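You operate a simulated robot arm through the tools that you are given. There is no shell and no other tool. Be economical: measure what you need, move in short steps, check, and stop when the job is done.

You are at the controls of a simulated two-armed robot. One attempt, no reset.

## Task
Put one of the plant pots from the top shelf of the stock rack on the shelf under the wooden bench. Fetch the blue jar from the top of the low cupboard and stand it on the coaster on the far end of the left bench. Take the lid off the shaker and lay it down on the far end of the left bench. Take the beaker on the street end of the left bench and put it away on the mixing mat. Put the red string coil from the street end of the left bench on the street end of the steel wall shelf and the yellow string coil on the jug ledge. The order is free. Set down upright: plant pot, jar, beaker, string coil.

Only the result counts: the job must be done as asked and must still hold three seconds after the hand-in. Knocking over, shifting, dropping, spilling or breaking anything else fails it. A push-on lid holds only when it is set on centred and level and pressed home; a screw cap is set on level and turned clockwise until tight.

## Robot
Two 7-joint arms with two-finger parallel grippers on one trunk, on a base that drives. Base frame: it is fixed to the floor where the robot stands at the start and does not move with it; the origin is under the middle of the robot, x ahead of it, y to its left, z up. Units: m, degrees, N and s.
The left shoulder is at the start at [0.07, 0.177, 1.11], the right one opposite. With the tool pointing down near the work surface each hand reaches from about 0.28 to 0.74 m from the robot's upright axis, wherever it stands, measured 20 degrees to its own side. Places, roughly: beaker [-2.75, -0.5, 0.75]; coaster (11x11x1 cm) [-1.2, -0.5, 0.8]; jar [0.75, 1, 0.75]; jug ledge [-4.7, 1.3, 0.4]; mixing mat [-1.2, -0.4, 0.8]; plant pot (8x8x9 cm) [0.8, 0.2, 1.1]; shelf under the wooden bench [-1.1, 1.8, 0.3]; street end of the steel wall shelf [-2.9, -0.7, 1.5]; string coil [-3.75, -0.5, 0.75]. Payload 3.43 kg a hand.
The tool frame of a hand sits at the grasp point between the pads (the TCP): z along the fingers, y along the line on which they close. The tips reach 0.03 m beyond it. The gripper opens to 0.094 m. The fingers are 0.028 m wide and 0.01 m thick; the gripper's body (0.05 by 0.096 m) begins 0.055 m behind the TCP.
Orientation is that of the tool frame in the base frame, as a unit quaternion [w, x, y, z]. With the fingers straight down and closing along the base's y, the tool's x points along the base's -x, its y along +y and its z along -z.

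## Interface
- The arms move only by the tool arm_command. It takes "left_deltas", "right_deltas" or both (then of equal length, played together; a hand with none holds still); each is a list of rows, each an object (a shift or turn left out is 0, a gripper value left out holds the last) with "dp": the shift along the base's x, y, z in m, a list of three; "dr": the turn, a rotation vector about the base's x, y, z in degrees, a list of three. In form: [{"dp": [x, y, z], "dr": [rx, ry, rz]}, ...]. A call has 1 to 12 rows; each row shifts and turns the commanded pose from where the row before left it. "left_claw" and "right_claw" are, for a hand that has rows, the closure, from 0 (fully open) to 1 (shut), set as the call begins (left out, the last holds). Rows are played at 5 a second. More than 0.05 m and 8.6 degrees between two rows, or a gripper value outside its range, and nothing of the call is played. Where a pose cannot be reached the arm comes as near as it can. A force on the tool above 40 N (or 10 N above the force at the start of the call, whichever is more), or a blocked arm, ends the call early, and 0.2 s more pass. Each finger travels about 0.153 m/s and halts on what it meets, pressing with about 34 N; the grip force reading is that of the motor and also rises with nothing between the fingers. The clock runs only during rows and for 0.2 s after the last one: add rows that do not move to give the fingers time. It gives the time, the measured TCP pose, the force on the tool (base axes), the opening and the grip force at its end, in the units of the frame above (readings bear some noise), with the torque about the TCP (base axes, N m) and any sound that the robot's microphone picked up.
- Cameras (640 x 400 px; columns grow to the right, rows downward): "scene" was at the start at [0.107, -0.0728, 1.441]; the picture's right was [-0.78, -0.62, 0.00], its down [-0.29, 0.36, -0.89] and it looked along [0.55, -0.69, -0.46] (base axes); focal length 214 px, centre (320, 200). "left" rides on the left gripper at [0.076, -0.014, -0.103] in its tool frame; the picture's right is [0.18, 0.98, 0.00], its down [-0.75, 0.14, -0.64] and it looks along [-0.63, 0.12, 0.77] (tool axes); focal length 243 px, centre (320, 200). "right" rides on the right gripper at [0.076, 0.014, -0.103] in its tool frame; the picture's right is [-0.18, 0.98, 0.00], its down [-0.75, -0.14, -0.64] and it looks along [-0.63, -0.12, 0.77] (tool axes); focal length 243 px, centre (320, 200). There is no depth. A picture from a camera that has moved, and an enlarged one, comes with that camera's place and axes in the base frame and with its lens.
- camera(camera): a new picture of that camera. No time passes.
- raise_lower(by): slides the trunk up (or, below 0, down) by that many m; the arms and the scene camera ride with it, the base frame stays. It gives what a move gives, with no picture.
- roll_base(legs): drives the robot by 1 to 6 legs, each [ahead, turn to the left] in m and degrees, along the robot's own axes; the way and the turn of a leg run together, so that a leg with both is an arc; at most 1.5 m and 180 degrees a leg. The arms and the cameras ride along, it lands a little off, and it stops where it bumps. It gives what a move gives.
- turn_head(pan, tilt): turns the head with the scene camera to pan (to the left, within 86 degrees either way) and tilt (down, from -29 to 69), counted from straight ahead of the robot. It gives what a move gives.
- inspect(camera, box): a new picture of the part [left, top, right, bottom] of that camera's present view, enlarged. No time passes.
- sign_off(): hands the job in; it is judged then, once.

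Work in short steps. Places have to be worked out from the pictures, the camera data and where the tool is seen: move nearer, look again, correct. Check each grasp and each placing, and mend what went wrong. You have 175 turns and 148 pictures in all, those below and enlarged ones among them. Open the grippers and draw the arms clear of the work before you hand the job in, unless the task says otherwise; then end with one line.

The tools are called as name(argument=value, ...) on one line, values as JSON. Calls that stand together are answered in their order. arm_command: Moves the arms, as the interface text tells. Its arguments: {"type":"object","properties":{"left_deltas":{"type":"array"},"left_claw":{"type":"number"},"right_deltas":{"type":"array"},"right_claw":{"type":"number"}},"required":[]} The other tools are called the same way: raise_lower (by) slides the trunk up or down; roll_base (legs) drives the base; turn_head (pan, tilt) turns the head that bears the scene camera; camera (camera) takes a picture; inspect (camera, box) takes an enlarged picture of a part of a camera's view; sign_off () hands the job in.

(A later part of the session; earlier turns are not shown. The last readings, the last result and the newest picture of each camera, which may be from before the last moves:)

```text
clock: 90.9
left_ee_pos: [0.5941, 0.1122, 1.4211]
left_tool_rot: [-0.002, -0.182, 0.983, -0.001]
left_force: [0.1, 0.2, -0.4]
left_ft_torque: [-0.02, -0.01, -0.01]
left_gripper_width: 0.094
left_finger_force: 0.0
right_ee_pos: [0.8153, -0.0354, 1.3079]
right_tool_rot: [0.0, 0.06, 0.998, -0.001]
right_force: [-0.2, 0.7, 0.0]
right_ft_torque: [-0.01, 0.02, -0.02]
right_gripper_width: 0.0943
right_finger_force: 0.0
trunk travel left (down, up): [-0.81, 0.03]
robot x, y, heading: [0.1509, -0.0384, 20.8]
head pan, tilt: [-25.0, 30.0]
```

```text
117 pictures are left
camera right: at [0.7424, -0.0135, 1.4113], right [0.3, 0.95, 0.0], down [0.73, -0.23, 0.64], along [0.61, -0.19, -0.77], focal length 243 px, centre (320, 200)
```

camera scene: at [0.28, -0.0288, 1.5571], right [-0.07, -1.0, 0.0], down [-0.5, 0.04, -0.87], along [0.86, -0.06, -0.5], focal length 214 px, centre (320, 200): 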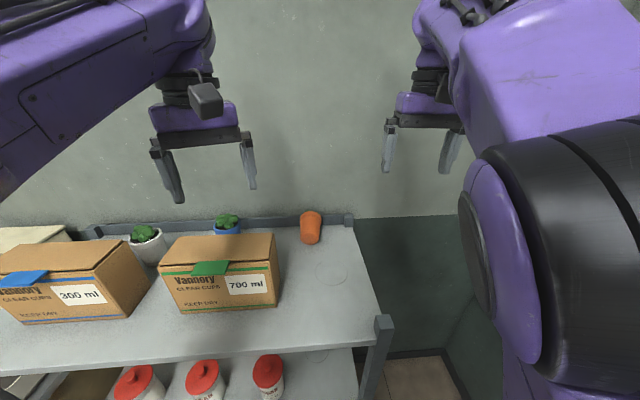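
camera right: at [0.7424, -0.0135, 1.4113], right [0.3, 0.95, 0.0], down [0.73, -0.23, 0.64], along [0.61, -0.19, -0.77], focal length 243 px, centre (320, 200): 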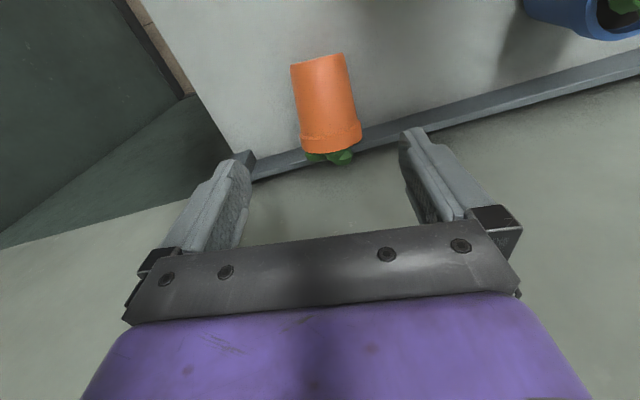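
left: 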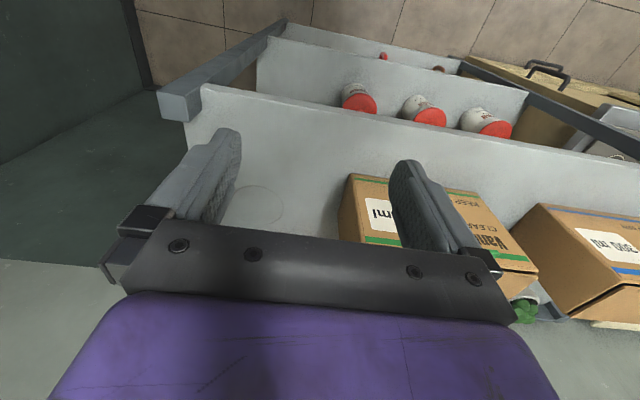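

The hand is centred over the pot. I descend to axis height and close.

arm_command(right_deltas=[{"dp": [0.002, 0.002, -0.04]}, {"dp": [0.001, 0, -0.04]}, {"dp": [0, 0, -0.04]}, {"dp": [0, 0, -0.038]}])

camera(camera="right")

inspect(camera="scene", box=[230, 160, 410, 280])

```text
clock: 91.9
left_ee_pos: [0.5907, 0.1101, 1.422]
left_tool_rot: [0.0, -0.181, 0.983, 0.0]
left_force: [-0.3, 0.5, -0.1]
left_ft_torque: [0.0, -0.03, -0.02]
left_gripper_width: 0.0939
left_finger_force: 0.1
right_ee_pos: [0.8142, -0.0347, 1.1529]
right_tool_rot: [0.002, 0.058, 0.998, 0.0]
right_force: [-0.3, 0.5, 0.0]
right_ft_torque: [0.02, 0.0, -0.02]
right_gripper_width: 0.0942
right_finger_force: 0.1
trunk travel left (down, up): [-0.81, 0.03]
robot x, y, heading: [0.1424, -0.0405, 20.7]
head pan, tilt: [-25.0, 30.0]
```

```text
116 pictures are left
camera right: at [0.7411, -0.0122, 1.256], right [0.3, 0.95, 0.0], down [0.73, -0.23, 0.64], along [0.62, -0.19, -0.76], focal length 243 px, centre (320, 200)
```

right: 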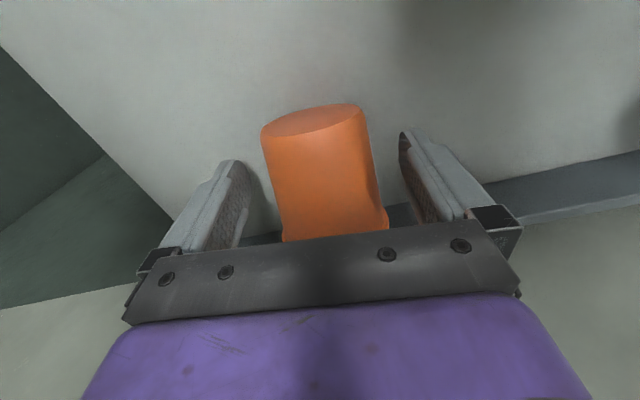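

```text
3.33 times, centred on (320, 220) of scene
camera zoom: at [0.2805, -0.0293, 1.5571], right [-0.07, -1.0, 0.0], down [-0.5, 0.04, -0.87], along [0.86, -0.06, -0.5], focal length 715 px, centre (320, 133)
```

zoom: 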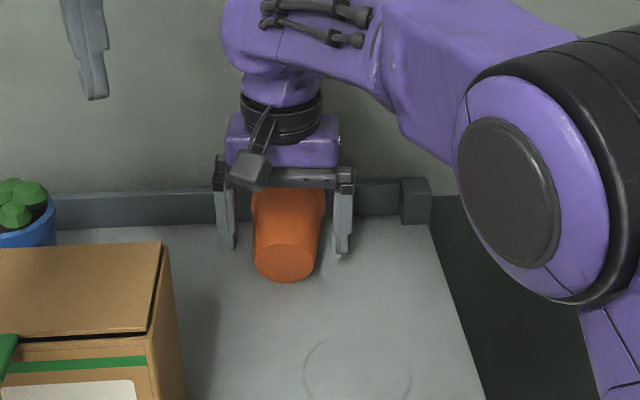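

Fingers straddle the pot; I close, then lift slightly and check it is held.

arm_command(right_claw=1, right_deltas=[{}, {}, {}, {}, {}])

arm_command(right_deltas=[{"dp": [0, 0, 0.02]}, {"dp": [0, 0, 0.03]}, {"dp": [0, 0, 0.03]}, {}])

camera(camera="right")

inspect(camera="scene", box=[230, 140, 410, 260])

```text
clock: 93.1
left_ee_pos: [0.5912, 0.1117, 1.423]
left_tool_rot: [0.0, -0.182, 0.983, -0.001]
left_force: [-0.3, -0.5, 0.3]
left_ft_torque: [-0.06, 0.02, 0.0]
left_gripper_width: 0.094
left_finger_force: 0.0
right_ee_pos: [0.8149, -0.0348, 1.1517]
right_tool_rot: [0.001, 0.058, 0.998, -0.001]
right_force: [-0.5, 0.1, -0.3]
right_ft_torque: [-0.01, 0.05, -0.02]
right_gripper_width: 0.0609
right_finger_force: 34.0
trunk travel left (down, up): [-0.81, 0.03]
robot x, y, heading: [0.1438, -0.0399, 20.5]
head pan, tilt: [-25.0, 30.0]
```

```text
clock: 94.1
left_ee_pos: [0.5922, 0.1109, 1.4217]
left_tool_rot: [0.0, -0.181, 0.984, -0.001]
left_force: [0.6, -0.3, 0.9]
left_ft_torque: [-0.04, -0.04, 0.04]
left_gripper_width: 0.0937
left_finger_force: 0.0
right_ee_pos: [0.8155, -0.0351, 1.2331]
right_tool_rot: [0.002, 0.058, 0.998, 0.0]
right_force: [0.1, 0.2, -3.2]
right_ft_torque: [0.02, 0.05, -0.01]
right_gripper_width: 0.0611
right_finger_force: 34.0
trunk travel left (down, up): [-0.81, 0.03]
robot x, y, heading: [0.1409, -0.0402, 21.0]
head pan, tilt: [-25.0, 30.0]
```

```text
114 pictures are left
camera right: at [0.7416, -0.0121, 1.336], right [0.3, 0.95, 0.0], down [0.73, -0.23, 0.64], along [0.61, -0.19, -0.77], focal length 243 px, centre (320, 200)
```

right: 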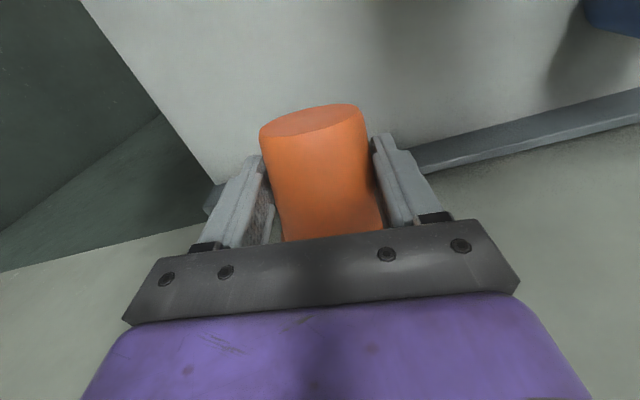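

```text
3.33 times, centred on (320, 200) of scene
camera zoom: at [0.2811, -0.0293, 1.557], right [-0.07, -1.0, 0.0], down [-0.5, 0.04, -0.87], along [0.86, -0.06, -0.5], focal length 715 px, centre (320, 200)
```

zoom: 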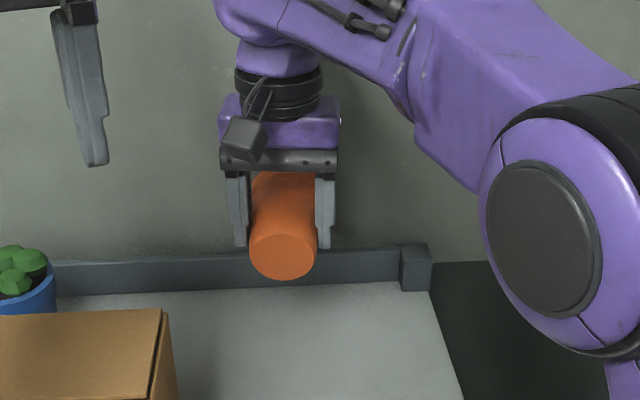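

The pot is held (about 3.3 N). I raise and retract it toward the robot.

arm_command(right_deltas=[{"dp": [0, -0.01, 0.045]}, {"dp": [0, -0.01, 0.045]}, {"dp": [-0.03, -0.02, 0.03]}, {"dp": [-0.04, -0.02, 0.01]}, {"dp": [-0.04, -0.02, 0.01]}, {"dp": [-0.04, -0.02, 0.01]}, {"dp": [-0.04, -0.02, 0]}, {"dp": [-0.03, -0.02, 0]}])

```text
clock: 95.9
left_ee_pos: [0.5895, 0.1121, 1.4232]
left_tool_rot: [0.001, -0.181, 0.984, -0.002]
left_force: [-1.1, 0.4, -0.1]
left_ft_torque: [-0.02, -0.01, 0.0]
left_gripper_width: 0.0941
left_finger_force: 0.0
right_ee_pos: [0.5922, -0.1735, 1.3829]
right_tool_rot: [0.004, 0.058, 0.998, 0.0]
right_force: [-0.1, 0.2, -2.7]
right_ft_torque: [0.0, 0.07, 0.0]
right_gripper_width: 0.0611
right_finger_force: 33.9
trunk travel left (down, up): [-0.81, 0.03]
robot x, y, heading: [0.1423, -0.0408, 21.0]
head pan, tilt: [-25.0, 30.0]
```

Now to the jar with the left hand: I drive to about (0.17, 0.83) heading 5°.

roll_base(legs=[[0, 67.2], [0.87, 0], [0, -83]])

turn_head(pan=15, tilt=45)

camera(camera="scene")

camera(camera="left")

```text
clock: 107.1
left_ee_pos: [0.6404, 0.8549, 1.4223]
left_tool_rot: [0.0, -0.038, 0.999, 0.0]
left_force: [-0.9, -0.1, -0.2]
left_ft_torque: [-0.01, 0.01, 0.01]
left_gripper_width: 0.0941
left_finger_force: 0.1
right_ee_pos: [0.5624, 0.5803, 1.3819]
right_tool_rot: [0.001, 0.202, 0.979, 0.0]
right_force: [0.2, 0.2, -2.4]
right_ft_torque: [0.03, 0.08, 0.02]
right_gripper_width: 0.0611
right_finger_force: 34.0
trunk travel left (down, up): [-0.81, 0.03]
robot x, y, heading: [0.1696, 0.8368, 4.3]
head pan, tilt: [-25.0, 30.0]
```

```text
clock: 108.2
left_ee_pos: [0.6405, 0.8548, 1.422]
left_tool_rot: [0.001, -0.038, 0.999, 0.0]
left_force: [-0.3, 0.2, -0.9]
left_ft_torque: [-0.02, -0.03, -0.05]
left_gripper_width: 0.0942
left_finger_force: 0.1
right_ee_pos: [0.5621, 0.5789, 1.3831]
right_tool_rot: [0.001, 0.202, 0.979, 0.0]
right_force: [0.3, 0.7, -3.0]
right_ft_torque: [0.05, 0.07, -0.03]
right_gripper_width: 0.0612
right_finger_force: 34.3
trunk travel left (down, up): [-0.81, 0.03]
robot x, y, heading: [0.1714, 0.8396, 4.4]
head pan, tilt: [15.0, 45.0]
```

```text
112 pictures are left
camera scene: at [0.2956, 0.8669, 1.5345], right [0.33, -0.94, 0.0], down [-0.67, -0.23, -0.71], along [0.67, 0.23, -0.71], focal length 214 px, centre (320, 200)
```

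scene: 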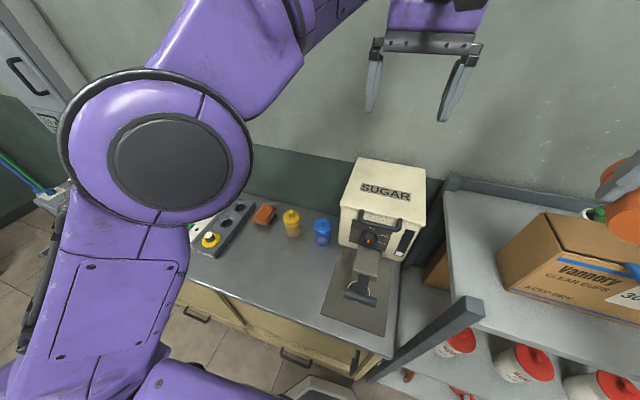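

```text
111 pictures are left
camera left: at [0.565, 0.8348, 1.5235], right [-0.26, 0.97, 0.0], down [0.74, 0.2, 0.64], along [0.62, 0.17, -0.77], focal length 243 px, centre (320, 200)
```

left: 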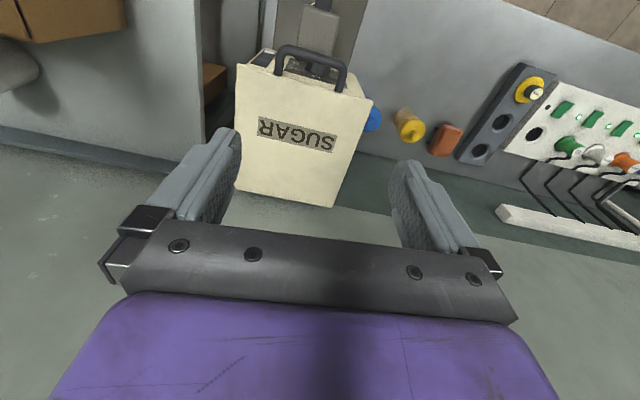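

The blue jar stands between the yellow jar and the sugar dispenser. I zoom in.

inspect(camera="scene", box=[250, 160, 410, 290])

inspect(camera="left", box=[220, 40, 500, 220])

```text
3.08 times, centred on (330, 225) of scene
camera zoom: at [0.2956, 0.8669, 1.5345], right [0.33, -0.94, 0.0], down [-0.67, -0.23, -0.71], along [0.67, 0.23, -0.71], focal length 660 px, centre (289, 123)
```

zoom: 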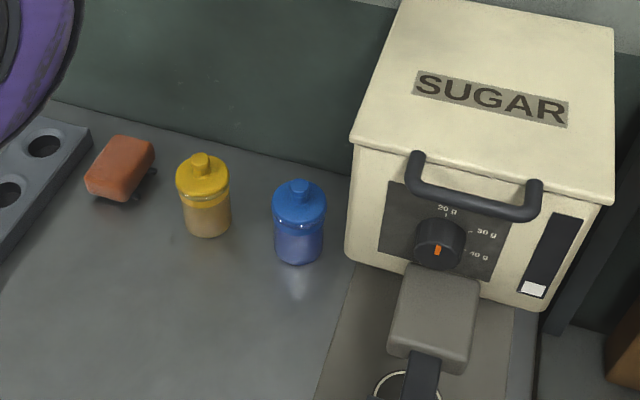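

```text
2.22 times, centred on (360, 130) of left
camera zoom: at [0.565, 0.8348, 1.5235], right [-0.26, 0.97, 0.0], down [0.74, 0.2, 0.64], along [0.62, 0.17, -0.77], focal length 539 px, centre (231, 356)
```

zoom: 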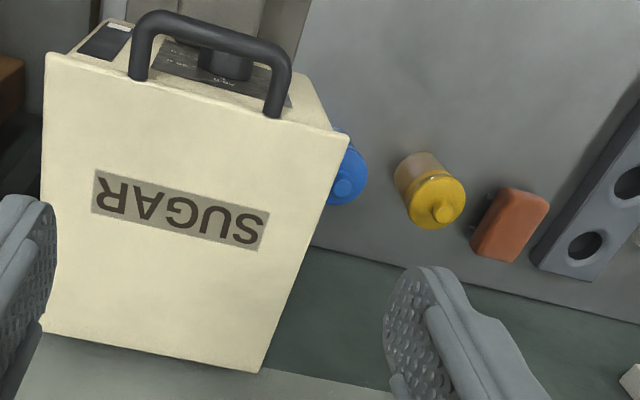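

Jar axis is at about (0.762,1.018), body z 0.80–0.87 below a lid with knob; the tall sugar box's side is at y≈0.943. I'll grip the body with the left hand pitched 30° below horizontal, heading +x. First I tuck the right hand in and lower the trunk while pitching the left.

arm_command(right_deltas=[{"dp": [-0.03, -0.005, 0]}, {"dp": [-0.03, -0.005, 0]}, {"dp": [-0.03, -0.005, 0]}, {"dp": [-0.03, -0.005, 0]}, {"dp": [-0.02, -0.005, 0]}, {}, {}, {}], left_deltas=[{"dp": [-0.01, 0.022, -0.01], "dr": [0, -8.5, 0]}, {"dp": [-0.01, 0.022, -0.01], "dr": [0, -8.5, 0]}, {"dp": [-0.01, 0.022, -0.01], "dr": [0, -8.5, 0]}, {"dp": [0, 0.022, -0.02], "dr": [0, -8.5, 0]}, {"dp": [0, 0.022, -0.02], "dr": [0, -8.5, 0]}, {"dp": [0, 0.022, -0.02], "dr": [0, -8.5, 0]}, {"dp": [0, 0.022, -0.02], "dr": [0, -8.5, 0]}, {"dp": [0, 0.01, -0.02], "dr": [0, 0, -4.4]}])

raise_lower(by=-0.15)

camera(camera="scene")

```text
clock: 110.0
left_ee_pos: [0.6102, 1.0196, 1.2919]
left_tool_rot: [0.495, 0.0, 0.868, -0.039]
left_force: [-0.5, 0.6, -0.1]
left_ft_torque: [0.0, -0.01, -0.03]
left_gripper_width: 0.0942
left_finger_force: 0.0
right_ee_pos: [0.4469, 0.5984, 1.3549]
right_tool_rot: [0.002, 0.202, 0.979, 0.0]
right_force: [0.6, 0.0, -2.9]
right_ft_torque: [0.07, 0.07, -0.03]
right_gripper_width: 0.0608
right_finger_force: 34.4
right hand out of reach, approached as far as the arm can: row 2, 3, 4, 5
trunk travel left (down, up): [-0.81, 0.03]
robot x, y, heading: [0.1664, 0.8413, 4.1]
head pan, tilt: [15.0, 45.0]
```

```text
clock: 111.7
left_ee_pos: [0.6109, 1.0189, 1.142]
left_tool_rot: [0.495, 0.0, 0.868, -0.037]
left_force: [-1.4, -0.2, 0.4]
left_ft_torque: [0.0, 0.0, -0.02]
left_gripper_width: 0.0939
left_finger_force: 0.1
right_ee_pos: [0.4455, 0.5967, 1.2045]
right_tool_rot: [0.002, 0.202, 0.979, -0.001]
right_force: [-0.5, 1.1, -3.2]
right_ft_torque: [0.0, 0.05, 0.02]
right_gripper_width: 0.061
right_finger_force: 34.4
trunk travel left (down, up): [-0.66, 0.18]
robot x, y, heading: [0.1677, 0.8341, 4.5]
head pan, tilt: [15.0, 45.0]
```

```text
108 pictures are left
camera scene: at [0.2952, 0.8672, 1.3845], right [0.33, -0.94, 0.0], down [-0.67, -0.23, -0.71], along [0.67, 0.23, -0.71], focal length 214 px, centre (320, 200)
```

scene: 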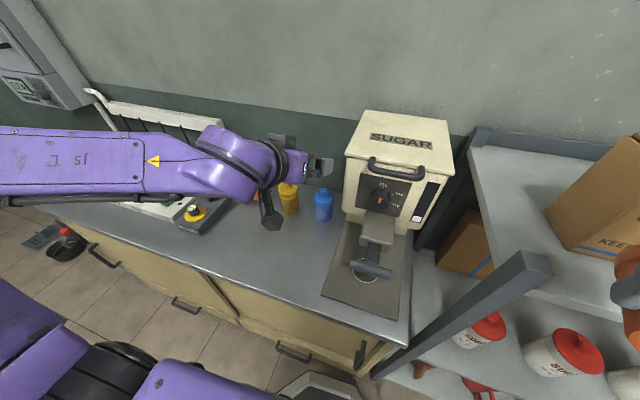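

The left hand is lined up with y≈1.02. I level its roll and descend to short of the jar.

arm_command(left_deltas=[{"dp": [0, 0, -0.045], "dr": [3.7, 0, 0]}, {"dp": [0, 0, -0.045]}, {"dp": [0.01, 0, -0.045]}, {"dp": [0.01, 0, -0.045]}, {"dp": [0.01, 0, -0.045]}, {"dp": [0.01, 0, -0.045]}, {"dp": [0.01, 0, -0.03]}])

camera(camera="left")

inspect(camera="scene", box=[230, 110, 410, 240])

```text
clock: 113.3
left_ee_pos: [0.668, 1.017, 0.8425]
left_tool_rot: [0.495, 0.017, 0.869, -0.011]
left_force: [0.4, 0.3, -0.2]
left_ft_torque: [0.02, 0.0, -0.02]
left_gripper_width: 0.0941
left_finger_force: 0.1
left hand out of reach, approached as far as the arm can: row 2
right_ee_pos: [0.4466, 0.5974, 1.2043]
right_tool_rot: [0.002, 0.202, 0.979, 0.0]
right_force: [0.0, 1.0, -2.6]
right_ft_torque: [-0.02, 0.06, 0.0]
right_gripper_width: 0.0611
right_finger_force: 34.5
trunk travel left (down, up): [-0.66, 0.18]
robot x, y, heading: [0.1654, 0.8402, 4.3]
head pan, tilt: [15.0, 45.0]
```

```text
107 pictures are left
camera left: at [0.5395, 1.008, 0.8285], right [-0.06, 0.99, -0.16], down [-0.16, 0.15, 0.98], along [0.99, 0.08, 0.15], focal length 243 px, centre (320, 200)
```

left: 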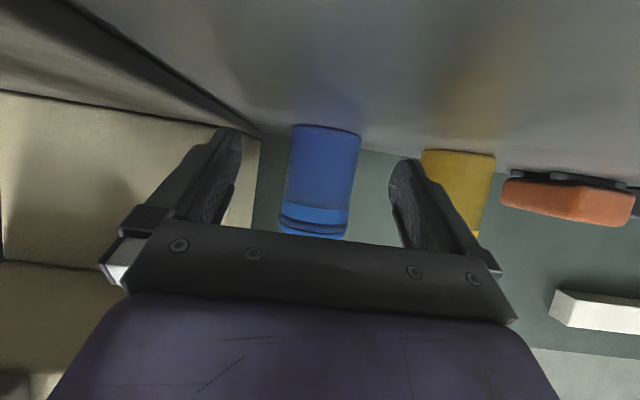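

```text
3.08 times, centred on (320, 175) of scene
camera zoom: at [0.296, 0.8675, 1.3844], right [0.33, -0.94, 0.0], down [-0.67, -0.23, -0.71], along [0.67, 0.23, -0.71], focal length 660 px, centre (320, 277)
```

zoom: 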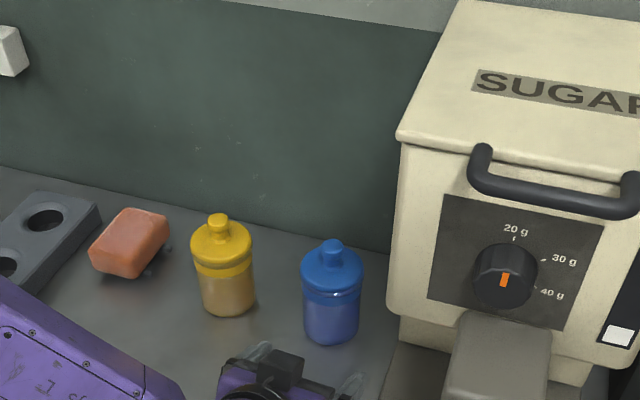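

The jar's axis is about 9 cm ahead and 8 mm to the left of the tool line. I slide in and grip.

arm_command(left_deltas=[{"dp": [0.02, 0.004, 0.0]}, {"dp": [0.02, 0.002, 0]}, {"dp": [0.025, 0.001, 0]}, {"dp": [0.025, 0.001, 0]}])

camera(camera="left")

inspect(camera="scene", box=[230, 110, 410, 240])

```text
clock: 114.3
left_ee_pos: [0.7579, 1.0244, 0.8419]
left_tool_rot: [0.493, 0.016, 0.87, -0.01]
left_force: [0.2, -1.0, -0.3]
left_ft_torque: [-0.02, 0.01, 0.05]
left_gripper_width: 0.0938
left_finger_force: 0.0
right_ee_pos: [0.4471, 0.5957, 1.2052]
right_tool_rot: [0.001, 0.202, 0.979, 0.0]
right_force: [0.1, -0.1, -3.0]
right_ft_torque: [0.02, 0.05, -0.02]
right_gripper_width: 0.0609
right_finger_force: 33.7
trunk travel left (down, up): [-0.66, 0.18]
robot x, y, heading: [0.1682, 0.8359, 4.2]
head pan, tilt: [15.0, 45.0]
```

```text
105 pictures are left
camera left: at [0.6293, 1.0159, 0.8284], right [-0.06, 0.99, -0.16], down [-0.16, 0.15, 0.98], along [0.99, 0.08, 0.15], focal length 243 px, centre (320, 200)
```

left: 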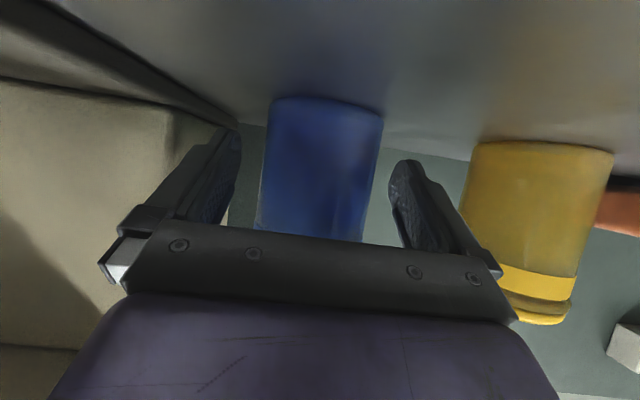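

```text
3.08 times, centred on (320, 175) of scene
camera zoom: at [0.2962, 0.8672, 1.3844], right [0.33, -0.94, 0.0], down [-0.67, -0.23, -0.71], along [0.67, 0.23, -0.71], focal length 660 px, centre (320, 277)
```

zoom: 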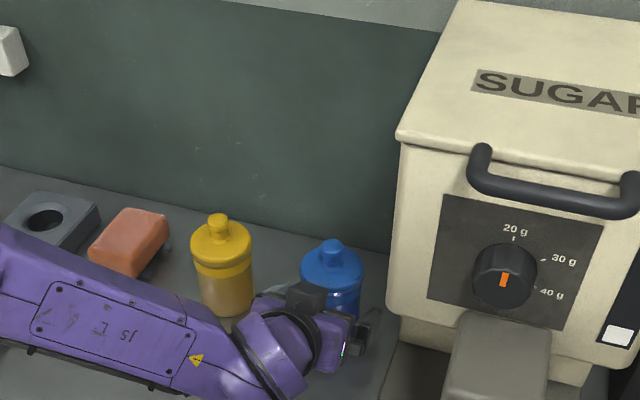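

Apparent size suggests the jar axis is still ~2 cm beyond the TCP, so I advance 1.2 cm and close.

arm_command(left_deltas=[{"dp": [0.006, 0, 0]}, {"dp": [0.006, 0, 0]}])

arm_command(left_claw=1, left_deltas=[{}, {}, {}, {}, {}])

arm_command(left_deltas=[{"dp": [0, 0, 0.01]}, {"dp": [0, 0, 0.01]}, {}, {}])

camera(camera="left")

inspect(camera="scene", box=[230, 110, 410, 240])

```text
clock: 114.9
left_ee_pos: [0.7696, 1.0243, 0.8432]
left_tool_rot: [0.495, 0.016, 0.869, -0.01]
left_force: [0.2, -0.5, 0.4]
left_ft_torque: [-0.01, 0.04, -0.01]
left_gripper_width: 0.094
left_finger_force: 0.1
right_ee_pos: [0.4459, 0.5972, 1.205]
right_tool_rot: [0.001, 0.202, 0.979, 0.0]
right_force: [1.0, -1.0, -3.0]
right_ft_torque: [0.05, 0.04, 0.01]
right_gripper_width: 0.0607
right_finger_force: 33.8
trunk travel left (down, up): [-0.66, 0.18]
robot x, y, heading: [0.1699, 0.8359, 4.3]
head pan, tilt: [15.0, 45.0]
```

```text
clock: 116.1
left_ee_pos: [0.7697, 1.0242, 0.8428]
left_tool_rot: [0.494, 0.017, 0.869, -0.01]
left_force: [0.3, -0.8, 2.0]
left_ft_torque: [0.15, -0.02, 0.03]
left_gripper_width: 0.0701
left_finger_force: 33.3
right_ee_pos: [0.4453, 0.5979, 1.2047]
right_tool_rot: [0.001, 0.202, 0.979, 0.0]
right_force: [0.0, 0.6, -3.2]
right_ft_torque: [0.05, 0.07, 0.01]
right_gripper_width: 0.0608
right_finger_force: 34.0
trunk travel left (down, up): [-0.66, 0.18]
robot x, y, heading: [0.1702, 0.8347, 4.0]
head pan, tilt: [15.0, 45.0]
```

```text
clock: 117.1
left_ee_pos: [0.7693, 1.0246, 0.8631]
left_tool_rot: [0.494, 0.016, 0.869, -0.01]
left_force: [-0.1, -0.3, -2.9]
left_ft_torque: [0.01, 0.0, -0.03]
left_gripper_width: 0.0701
left_finger_force: 34.3
right_ee_pos: [0.4473, 0.5978, 1.2048]
right_tool_rot: [0.0, 0.202, 0.979, 0.0]
right_force: [-0.2, 0.4, -3.3]
right_ft_torque: [0.06, 0.07, -0.02]
right_gripper_width: 0.061
right_finger_force: 34.6
trunk travel left (down, up): [-0.66, 0.18]
robot x, y, heading: [0.1697, 0.839, 4.3]
head pan, tilt: [15.0, 45.0]
```

```text
103 pictures are left
camera left: at [0.6409, 1.0164, 0.8492], right [-0.06, 0.99, -0.16], down [-0.16, 0.15, 0.98], along [0.99, 0.08, 0.15], focal length 243 px, centre (320, 200)
```

left: 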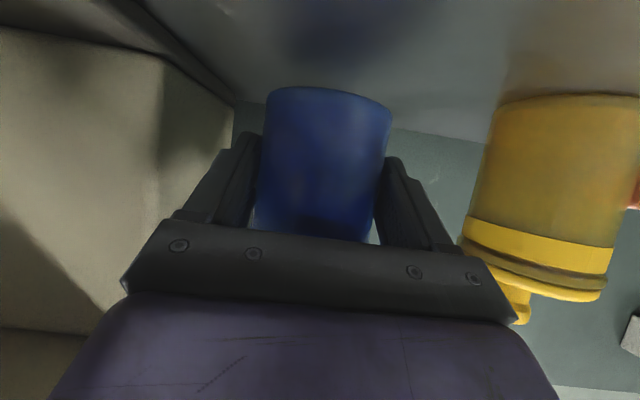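

```text
3.08 times, centred on (320, 175) of scene
camera zoom: at [0.2956, 0.8672, 1.3844], right [0.33, -0.94, 0.0], down [-0.67, -0.23, -0.71], along [0.67, 0.23, -0.71], focal length 660 px, centre (320, 277)
```

zoom: 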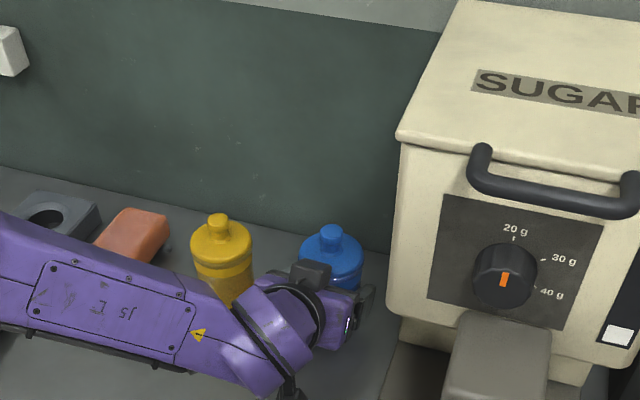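

The jar is lifted (2.9 N) and upright. I raise and retract it, keeping its attitude.

arm_command(left_deltas=[{"dp": [0, 0, 0.04]}, {"dp": [0, 0, 0.04]}, {"dp": [0, 0, 0.04]}, {"dp": [-0.02, 0, 0.04]}, {"dp": [-0.04, 0, 0.02]}, {"dp": [-0.04, 0, 0.02]}, {"dp": [-0.04, 0, 0.02]}, {"dp": [-0.04, 0, 0]}, {"dp": [-0.04, 0, 0]}])

raise_lower(by=0.15)

camera(camera="scene")

```text
clock: 119.1
left_ee_pos: [0.5911, 1.0107, 1.1085]
left_tool_rot: [0.494, 0.018, 0.869, -0.009]
left_force: [0.3, -0.3, -2.2]
left_ft_torque: [0.0, 0.0, 0.01]
left_gripper_width: 0.0703
left_finger_force: 34.2
left hand out of reach, approached as far as the arm can: row 8, 9
right_ee_pos: [0.4469, 0.5962, 1.2036]
right_tool_rot: [0.001, 0.202, 0.979, 0.001]
right_force: [0.2, 0.1, -3.3]
right_ft_torque: [0.0, 0.03, 0.03]
right_gripper_width: 0.0608
right_finger_force: 34.9
trunk travel left (down, up): [-0.66, 0.18]
robot x, y, heading: [0.1659, 0.8373, 4.6]
head pan, tilt: [15.0, 45.0]
```

```text
clock: 120.9
left_ee_pos: [0.5922, 1.0122, 1.2591]
left_tool_rot: [0.494, 0.017, 0.869, -0.01]
left_force: [-0.3, 0.8, -2.9]
left_ft_torque: [0.0, 0.02, 0.02]
left_gripper_width: 0.0702
left_finger_force: 33.6
right_ee_pos: [0.4473, 0.5965, 1.3545]
right_tool_rot: [0.0, 0.202, 0.979, 0.0]
right_force: [-1.0, 0.4, -2.8]
right_ft_torque: [0.01, 0.07, -0.02]
right_gripper_width: 0.0609
right_finger_force: 34.1
trunk travel left (down, up): [-0.81, 0.03]
robot x, y, heading: [0.1674, 0.8413, 4.4]
head pan, tilt: [15.0, 45.0]
```

```text
101 pictures are left
camera scene: at [0.2957, 0.8672, 1.5344], right [0.33, -0.94, 0.0], down [-0.67, -0.23, -0.71], along [0.67, 0.23, -0.71], focal length 214 px, centre (320, 200)
```

scene: 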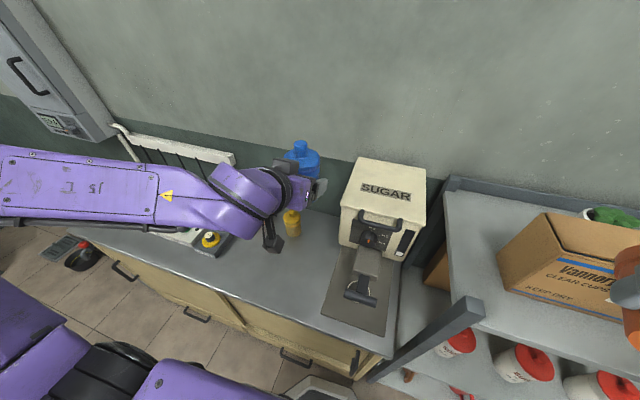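

Jar secured. I drive round to the long side of the wooden bench, aiming for (-0.62, 2.5) facing -y.

roll_base(legs=[[0, 90], [1.5, 0], [0.16, 0], [0, 85.6], [0.66, 0], [0, 90]])

turn_head(pan=0, tilt=50)

camera(camera="scene")

```text
clock: 126.7
left_ee_pos: [0.0126, 1.3753, 1.2666]
left_tool_rot: [0.352, -0.595, 0.643, 0.33]
left_force: [0.6, -0.5, -2.3]
left_ft_torque: [-0.02, 0.04, -0.01]
left_gripper_width: 0.0689
left_finger_force: 34.3
right_ee_pos: [0.4148, 1.2004, 1.3553]
right_tool_rot: [0.001, -0.534, 0.846, 0.005]
right_force: [0.8, -0.3, -3.0]
right_ft_torque: [0.0, 0.09, 0.0]
right_gripper_width: 0.0608
right_finger_force: 34.4
trunk travel left (down, up): [-0.81, 0.03]
robot x, y, heading: [0.1562, 0.9368, 86.7]
head pan, tilt: [15.0, 45.0]
stopped in leg 2: the robot was blocked; the commanded pose is now the measured one
```

```text
clock: 127.4
left_ee_pos: [0.0068, 1.3798, 1.2645]
left_tool_rot: [0.352, -0.597, 0.643, 0.327]
left_force: [0.7, 0.2, -3.1]
left_ft_torque: [-0.07, -0.02, -0.03]
left_gripper_width: 0.0687
left_finger_force: 34.2
right_ee_pos: [0.4091, 1.2074, 1.3557]
right_tool_rot: [0.001, -0.534, 0.846, 0.002]
right_force: [-0.6, 1.0, -3.3]
right_ft_torque: [-0.07, 0.02, 0.01]
right_gripper_width: 0.0608
right_finger_force: 34.0
trunk travel left (down, up): [-0.81, 0.03]
robot x, y, heading: [0.1578, 0.9373, 86.9]
head pan, tilt: [0.0, 50.0]
```

```text
100 pictures are left
camera scene: at [0.1626, 1.0661, 1.5273], right [1.0, -0.06, 0.0], down [-0.04, -0.77, -0.64], along [0.04, 0.64, -0.77], focal length 214 px, centre (320, 200)
```

scene: 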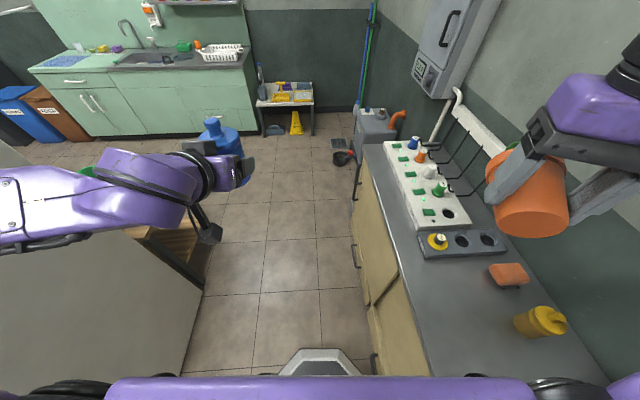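

The left elbow evidently hit the fridge corner. I back off slightly, then stretch the left arm forward to bring the elbow in.

roll_base(legs=[[-0.12, 0]])

arm_command(left_deltas=[{"dp": [0.02, 0.04, 0]}, {"dp": [0.02, 0.04, 0]}, {"dp": [0.02, 0.04, 0]}, {"dp": [0.02, 0.04, 0]}, {"dp": [0.02, 0.04, 0]}])

turn_head(pan=40, tilt=45)

camera(camera="scene")

```text
clock: 128.7
left_ee_pos: [0.0008, 1.2623, 1.2646]
left_tool_rot: [0.351, -0.597, 0.642, 0.328]
left_force: [0.4, 0.0, -2.6]
left_ft_torque: [-0.04, 0.0, -0.01]
left_gripper_width: 0.0685
left_finger_force: 33.9
right_ee_pos: [0.4033, 1.0897, 1.3544]
right_tool_rot: [0.001, -0.533, 0.846, 0.003]
right_force: [-0.8, 0.1, -2.0]
right_ft_torque: [-0.07, 0.02, -0.02]
right_gripper_width: 0.0609
right_finger_force: 34.7
trunk travel left (down, up): [-0.81, 0.03]
robot x, y, heading: [0.1477, 0.818, 86.6]
head pan, tilt: [0.0, 50.0]
```

```text
clock: 129.9
left_ee_pos: [0.1037, 1.4622, 1.2632]
left_tool_rot: [0.351, -0.596, 0.644, 0.328]
left_force: [-0.1, -0.4, -3.3]
left_ft_torque: [-0.03, 0.04, 0.02]
left_gripper_width: 0.0682
left_finger_force: 34.3
right_ee_pos: [0.407, 1.0899, 1.355]
right_tool_rot: [-0.001, -0.533, 0.846, 0.003]
right_force: [0.8, 0.0, -2.7]
right_ft_torque: [-0.08, 0.05, -0.03]
right_gripper_width: 0.0607
right_finger_force: 33.9
trunk travel left (down, up): [-0.81, 0.03]
robot x, y, heading: [0.1487, 0.8198, 86.6]
head pan, tilt: [0.0, 50.0]
```

```text
clock: 130.9
left_ee_pos: [0.1006, 1.4602, 1.2648]
left_tool_rot: [0.352, -0.596, 0.642, 0.329]
left_force: [-0.1, 0.3, -3.3]
left_ft_torque: [-0.05, 0.01, 0.02]
left_gripper_width: 0.0686
left_finger_force: 33.9
right_ee_pos: [0.4038, 1.0874, 1.3567]
right_tool_rot: [0.001, -0.533, 0.846, 0.003]
right_force: [0.9, -1.1, -3.5]
right_ft_torque: [-0.08, 0.0, -0.03]
right_gripper_width: 0.0606
right_finger_force: 34.5
trunk travel left (down, up): [-0.81, 0.03]
robot x, y, heading: [0.1523, 0.822, 86.9]
head pan, tilt: [40.0, 45.0]
```

```text
99 pictures are left
camera scene: at [0.1044, 0.9338, 1.5344], right [0.8, 0.6, 0.0], down [0.42, -0.57, -0.71], along [-0.42, 0.57, -0.71], focal length 214 px, centre (320, 200)
```

scene: 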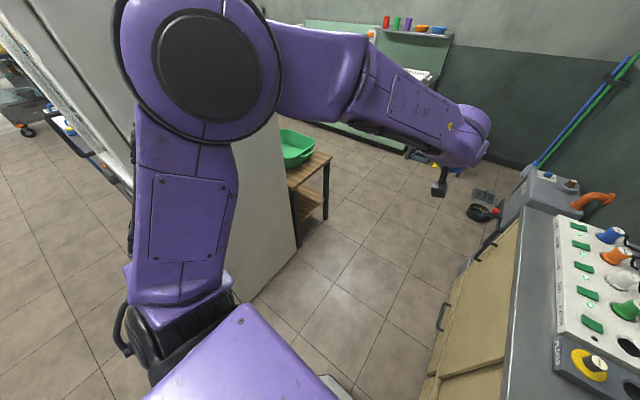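

The elbow is now more in front; clearance to the fridge looks sufficient. I drive on.

roll_base(legs=[[0.6, 0], [1.0, 0]])

```text
clock: 132.8
left_ee_pos: [0.1487, 1.625, 1.2689]
left_tool_rot: [0.358, -0.581, 0.656, 0.323]
left_force: [1.8, -0.8, -1.8]
left_ft_torque: [-0.05, 0.03, 0.07]
left_gripper_width: 0.0671
left_finger_force: 34.3
right_ee_pos: [0.436, 1.2355, 1.356]
right_tool_rot: [-0.003, -0.513, 0.858, 0.01]
right_force: [1.0, -1.2, -3.3]
right_ft_torque: [-0.01, 0.12, -0.02]
right_gripper_width: 0.0608
right_finger_force: 33.8
trunk travel left (down, up): [-0.81, 0.03]
robot x, y, heading: [0.1506, 0.986, 76.2]
head pan, tilt: [40.0, 45.0]
heard: snap
stopped in leg 1: the robot was blocked; the commanded pose is now the measured one
```

Blocked again with a "snap" sound; I look around to find what touched.

turn_head(pan=60, tilt=50)

camera(camera="scene")

turn_head(pan=-50, tilt=45)

camera(camera="scene")

camera(camera="left")

```text
clock: 133.7
left_ee_pos: [0.1357, 1.6324, 1.2654]
left_tool_rot: [0.359, -0.584, 0.655, 0.318]
left_force: [-0.4, 0.8, -2.7]
left_ft_torque: [-0.06, 0.0, 0.01]
left_gripper_width: 0.0669
left_finger_force: 34.0
right_ee_pos: [0.4239, 1.2452, 1.3565]
right_tool_rot: [0.001, -0.513, 0.858, 0.004]
right_force: [0.8, 0.6, -2.9]
right_ft_torque: [-0.07, 0.01, -0.05]
right_gripper_width: 0.061
right_finger_force: 34.2
trunk travel left (down, up): [-0.81, 0.03]
robot x, y, heading: [0.1476, 0.9882, 76.4]
head pan, tilt: [60.0, 50.0]
```

```text
98 pictures are left
camera scene: at [0.1083, 1.0907, 1.5274], right [0.69, 0.72, 0.0], down [0.55, -0.53, -0.64], along [-0.46, 0.44, -0.77], focal length 214 px, centre (320, 200)
```

scene: 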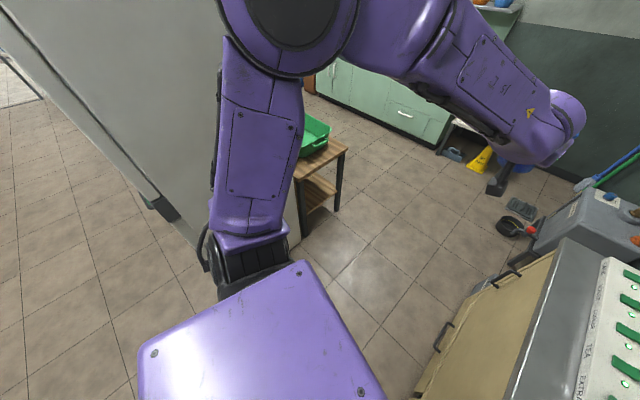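

```text
clock: 135.6
left_ee_pos: [0.1363, 1.6302, 1.2647]
left_tool_rot: [0.359, -0.585, 0.654, 0.319]
left_force: [0.9, -0.3, -2.7]
left_ft_torque: [-0.05, 0.04, 0.0]
left_gripper_width: 0.0669
left_finger_force: 34.2
right_ee_pos: [0.4247, 1.2444, 1.3567]
right_tool_rot: [0.0, -0.513, 0.858, 0.005]
right_force: [0.2, 0.2, -2.7]
right_ft_torque: [-0.04, 0.04, 0.0]
right_gripper_width: 0.0608
right_finger_force: 33.6
trunk travel left (down, up): [-0.81, 0.03]
robot x, y, heading: [0.1557, 0.9888, 76.3]
head pan, tilt: [-50.0, 45.0]
```

```text
97 pictures are left
camera scene: at [0.2373, 1.0724, 1.5344], right [0.44, -0.9, 0.0], down [-0.63, -0.31, -0.71], along [0.63, 0.31, -0.71], focal length 214 px, centre (320, 200)
```

scene: 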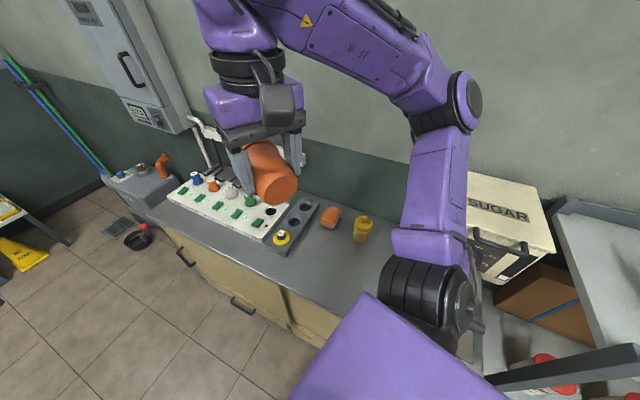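

```text
96 pictures are left
camera left: at [0.135, 1.5026, 1.2553], right [-0.99, 0.01, -0.16], down [-0.16, -0.12, 0.98], along [-0.01, 0.99, 0.12], focal length 243 px, centre (320, 200)
```

left: 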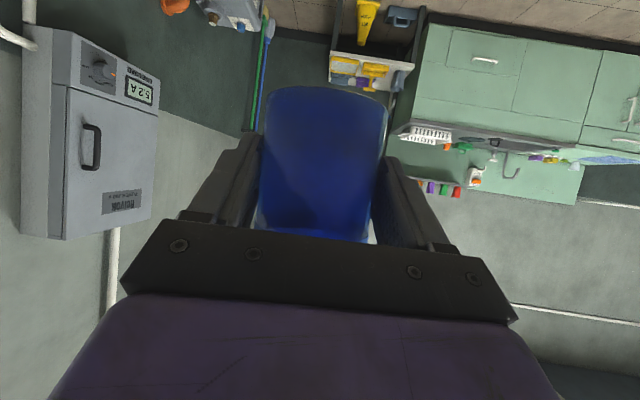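

It was likely the base rubbing the cupboard front (x too large). I back away, turn around away from the rack, and then go through the aisle in reverse so the wide left arm passes over the cupboard.

roll_base(legs=[[-0.75, 0], [0, 96], [0, 95]])

turn_head(pan=60, tilt=30)

camera(camera="scene")

```text
clock: 147.6
left_ee_pos: [0.0946, -0.373, 1.2656]
left_tool_rot: [0.347, 0.604, 0.636, -0.331]
left_force: [0.2, -0.8, -2.7]
left_ft_torque: [0.03, -0.02, 0.03]
left_gripper_width: 0.0667
left_finger_force: 34.3
right_ee_pos: [-0.2516, -0.037, 1.3552]
right_tool_rot: [0.005, 0.813, 0.582, 0.0]
right_force: [-0.5, 0.3, -3.1]
right_ft_torque: [0.1, -0.01, 0.0]
right_gripper_width: 0.0605
right_finger_force: 33.8
trunk travel left (down, up): [-0.81, 0.03]
robot x, y, heading: [-0.0254, 0.255, -94.2]
head pan, tilt: [-50.0, 45.0]
```

```text
clock: 149.5
left_ee_pos: [0.0948, -0.3731, 1.2653]
left_tool_rot: [0.347, 0.605, 0.636, -0.332]
left_force: [1.0, 0.2, -2.9]
left_ft_torque: [0.04, 0.02, -0.01]
left_gripper_width: 0.0662
left_finger_force: 34.4
right_ee_pos: [-0.2524, -0.0385, 1.3577]
right_tool_rot: [0.004, 0.813, 0.582, 0.001]
right_force: [-0.3, -0.2, -3.5]
right_ft_torque: [0.08, -0.05, 0.0]
right_gripper_width: 0.0605
right_finger_force: 33.9
trunk travel left (down, up): [-0.81, 0.03]
robot x, y, heading: [-0.0254, 0.2612, -94.4]
head pan, tilt: [60.0, 30.0]
```

```text
95 pictures are left
camera scene: at [0.0449, 0.1558, 1.557], right [-0.56, -0.83, 0.0], down [-0.41, 0.28, -0.87], along [0.72, -0.49, -0.5], focal length 214 px, centre (320, 200)
```

scene: 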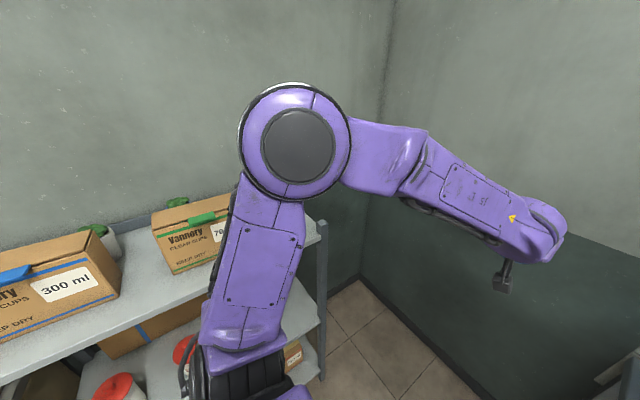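

The left grip width is creeping down (0.070→0.066), so the jar should be placed soon; I go to the coaster now instead.

roll_base(legs=[[0, -90.2], [1.26, 0], [0, 94.6]])

turn_head(pan=0, tilt=45)

camera(camera="scene")

camera(camera="left")

```text
clock: 163.7
left_ee_pos: [-1.1271, -0.2553, 1.2656]
left_tool_rot: [0.354, 0.59, 0.649, -0.324]
left_force: [0.0, -0.2, -2.5]
left_ft_torque: [0.06, 0.01, 0.0]
left_gripper_width: 0.0662
left_finger_force: 34.0
right_ee_pos: [-1.4881, 0.0639, 1.3562]
right_tool_rot: [0.004, 0.8, 0.601, 0.0]
right_force: [-0.6, 0.2, -3.1]
right_ft_torque: [0.06, 0.0, 0.0]
right_gripper_width: 0.06
right_finger_force: 34.3
trunk travel left (down, up): [-0.81, 0.03]
robot x, y, heading: [-1.2752, 0.3725, -91.6]
head pan, tilt: [60.0, 30.0]
```

```text
clock: 165.0
left_ee_pos: [-1.1277, -0.2547, 1.2646]
left_tool_rot: [0.355, 0.59, 0.649, -0.324]
left_force: [0.5, -0.9, -2.7]
left_ft_torque: [0.04, 0.02, 0.03]
left_gripper_width: 0.0662
left_finger_force: 33.6
right_ee_pos: [-1.4886, 0.0644, 1.3565]
right_tool_rot: [0.005, 0.8, 0.601, 0.0]
right_force: [0.3, 0.5, -2.9]
right_ft_torque: [0.1, 0.02, -0.01]
right_gripper_width: 0.0603
right_finger_force: 33.6
trunk travel left (down, up): [-0.81, 0.03]
robot x, y, heading: [-1.2768, 0.3723, -91.9]
head pan, tilt: [0.0, 45.0]
```

```text
94 pictures are left
camera scene: at [-1.2807, 0.2366, 1.5344], right [-1.0, 0.03, 0.0], down [0.02, 0.71, -0.71], along [-0.02, -0.71, -0.71], focal length 214 px, centre (320, 200)
```

scene: 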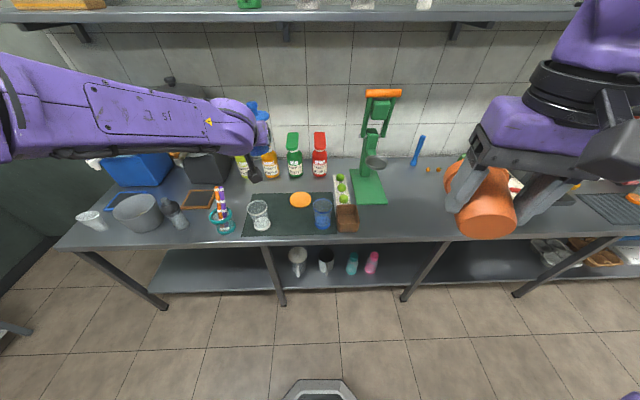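

```text
93 pictures are left
camera left: at [-1.1546, -0.1287, 1.2552], right [0.97, 0.19, -0.16], down [0.13, 0.15, 0.98], along [0.21, -0.97, 0.12], focal length 243 px, centre (320, 200)
```

left: 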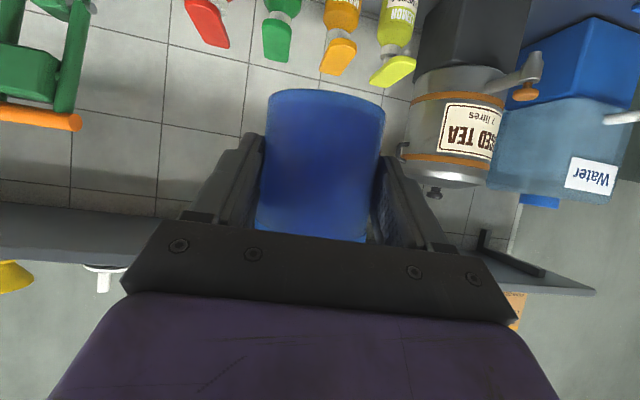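

Excellent view of the bench. I zoom in on the coaster/mat and shaker area.

inspect(camera="scene", box=[150, 150, 370, 260])

turn_head(pan=-45, tilt=35)

camera(camera="scene")

```text
2.91 times, centred on (260, 205) of scene
camera zoom: at [-1.2807, 0.2366, 1.5344], right [-1.0, 0.03, 0.0], down [0.02, 0.71, -0.71], along [-0.02, -0.71, -0.71], focal length 624 px, centre (494, 186)
```

zoom: 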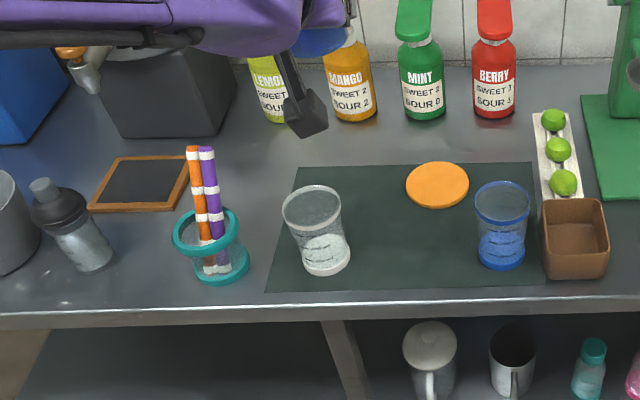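

```text
clock: 166.1
left_ee_pos: [-1.127, -0.2553, 1.2652]
left_tool_rot: [0.355, 0.59, 0.649, -0.324]
left_force: [-0.2, -1.0, -2.4]
left_ft_torque: [0.04, 0.0, 0.03]
left_gripper_width: 0.0664
left_finger_force: 33.9
right_ee_pos: [-1.4893, 0.0641, 1.3555]
right_tool_rot: [0.005, 0.8, 0.6, 0.001]
right_force: [0.2, -0.6, -3.6]
right_ft_torque: [0.08, -0.02, -0.03]
right_gripper_width: 0.0601
right_finger_force: 33.9
trunk travel left (down, up): [-0.81, 0.03]
robot x, y, heading: [-1.277, 0.3661, -91.7]
head pan, tilt: [-45.0, 35.0]
```

```text
91 pictures are left
camera scene: at [-1.3424, 0.2575, 1.5492], right [-0.69, 0.73, 0.0], down [0.42, 0.39, -0.82], along [-0.6, -0.56, -0.57], focal length 214 px, centre (320, 200)
```

scene: 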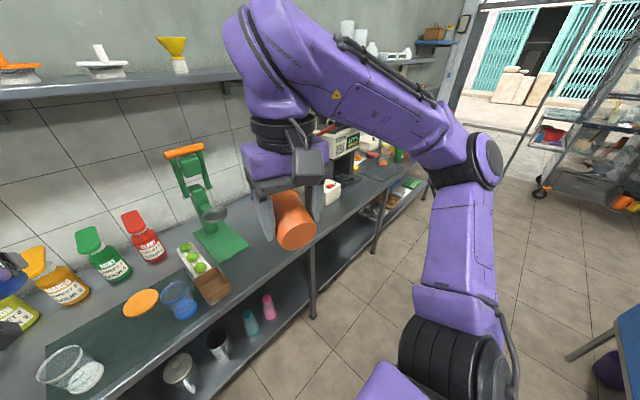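

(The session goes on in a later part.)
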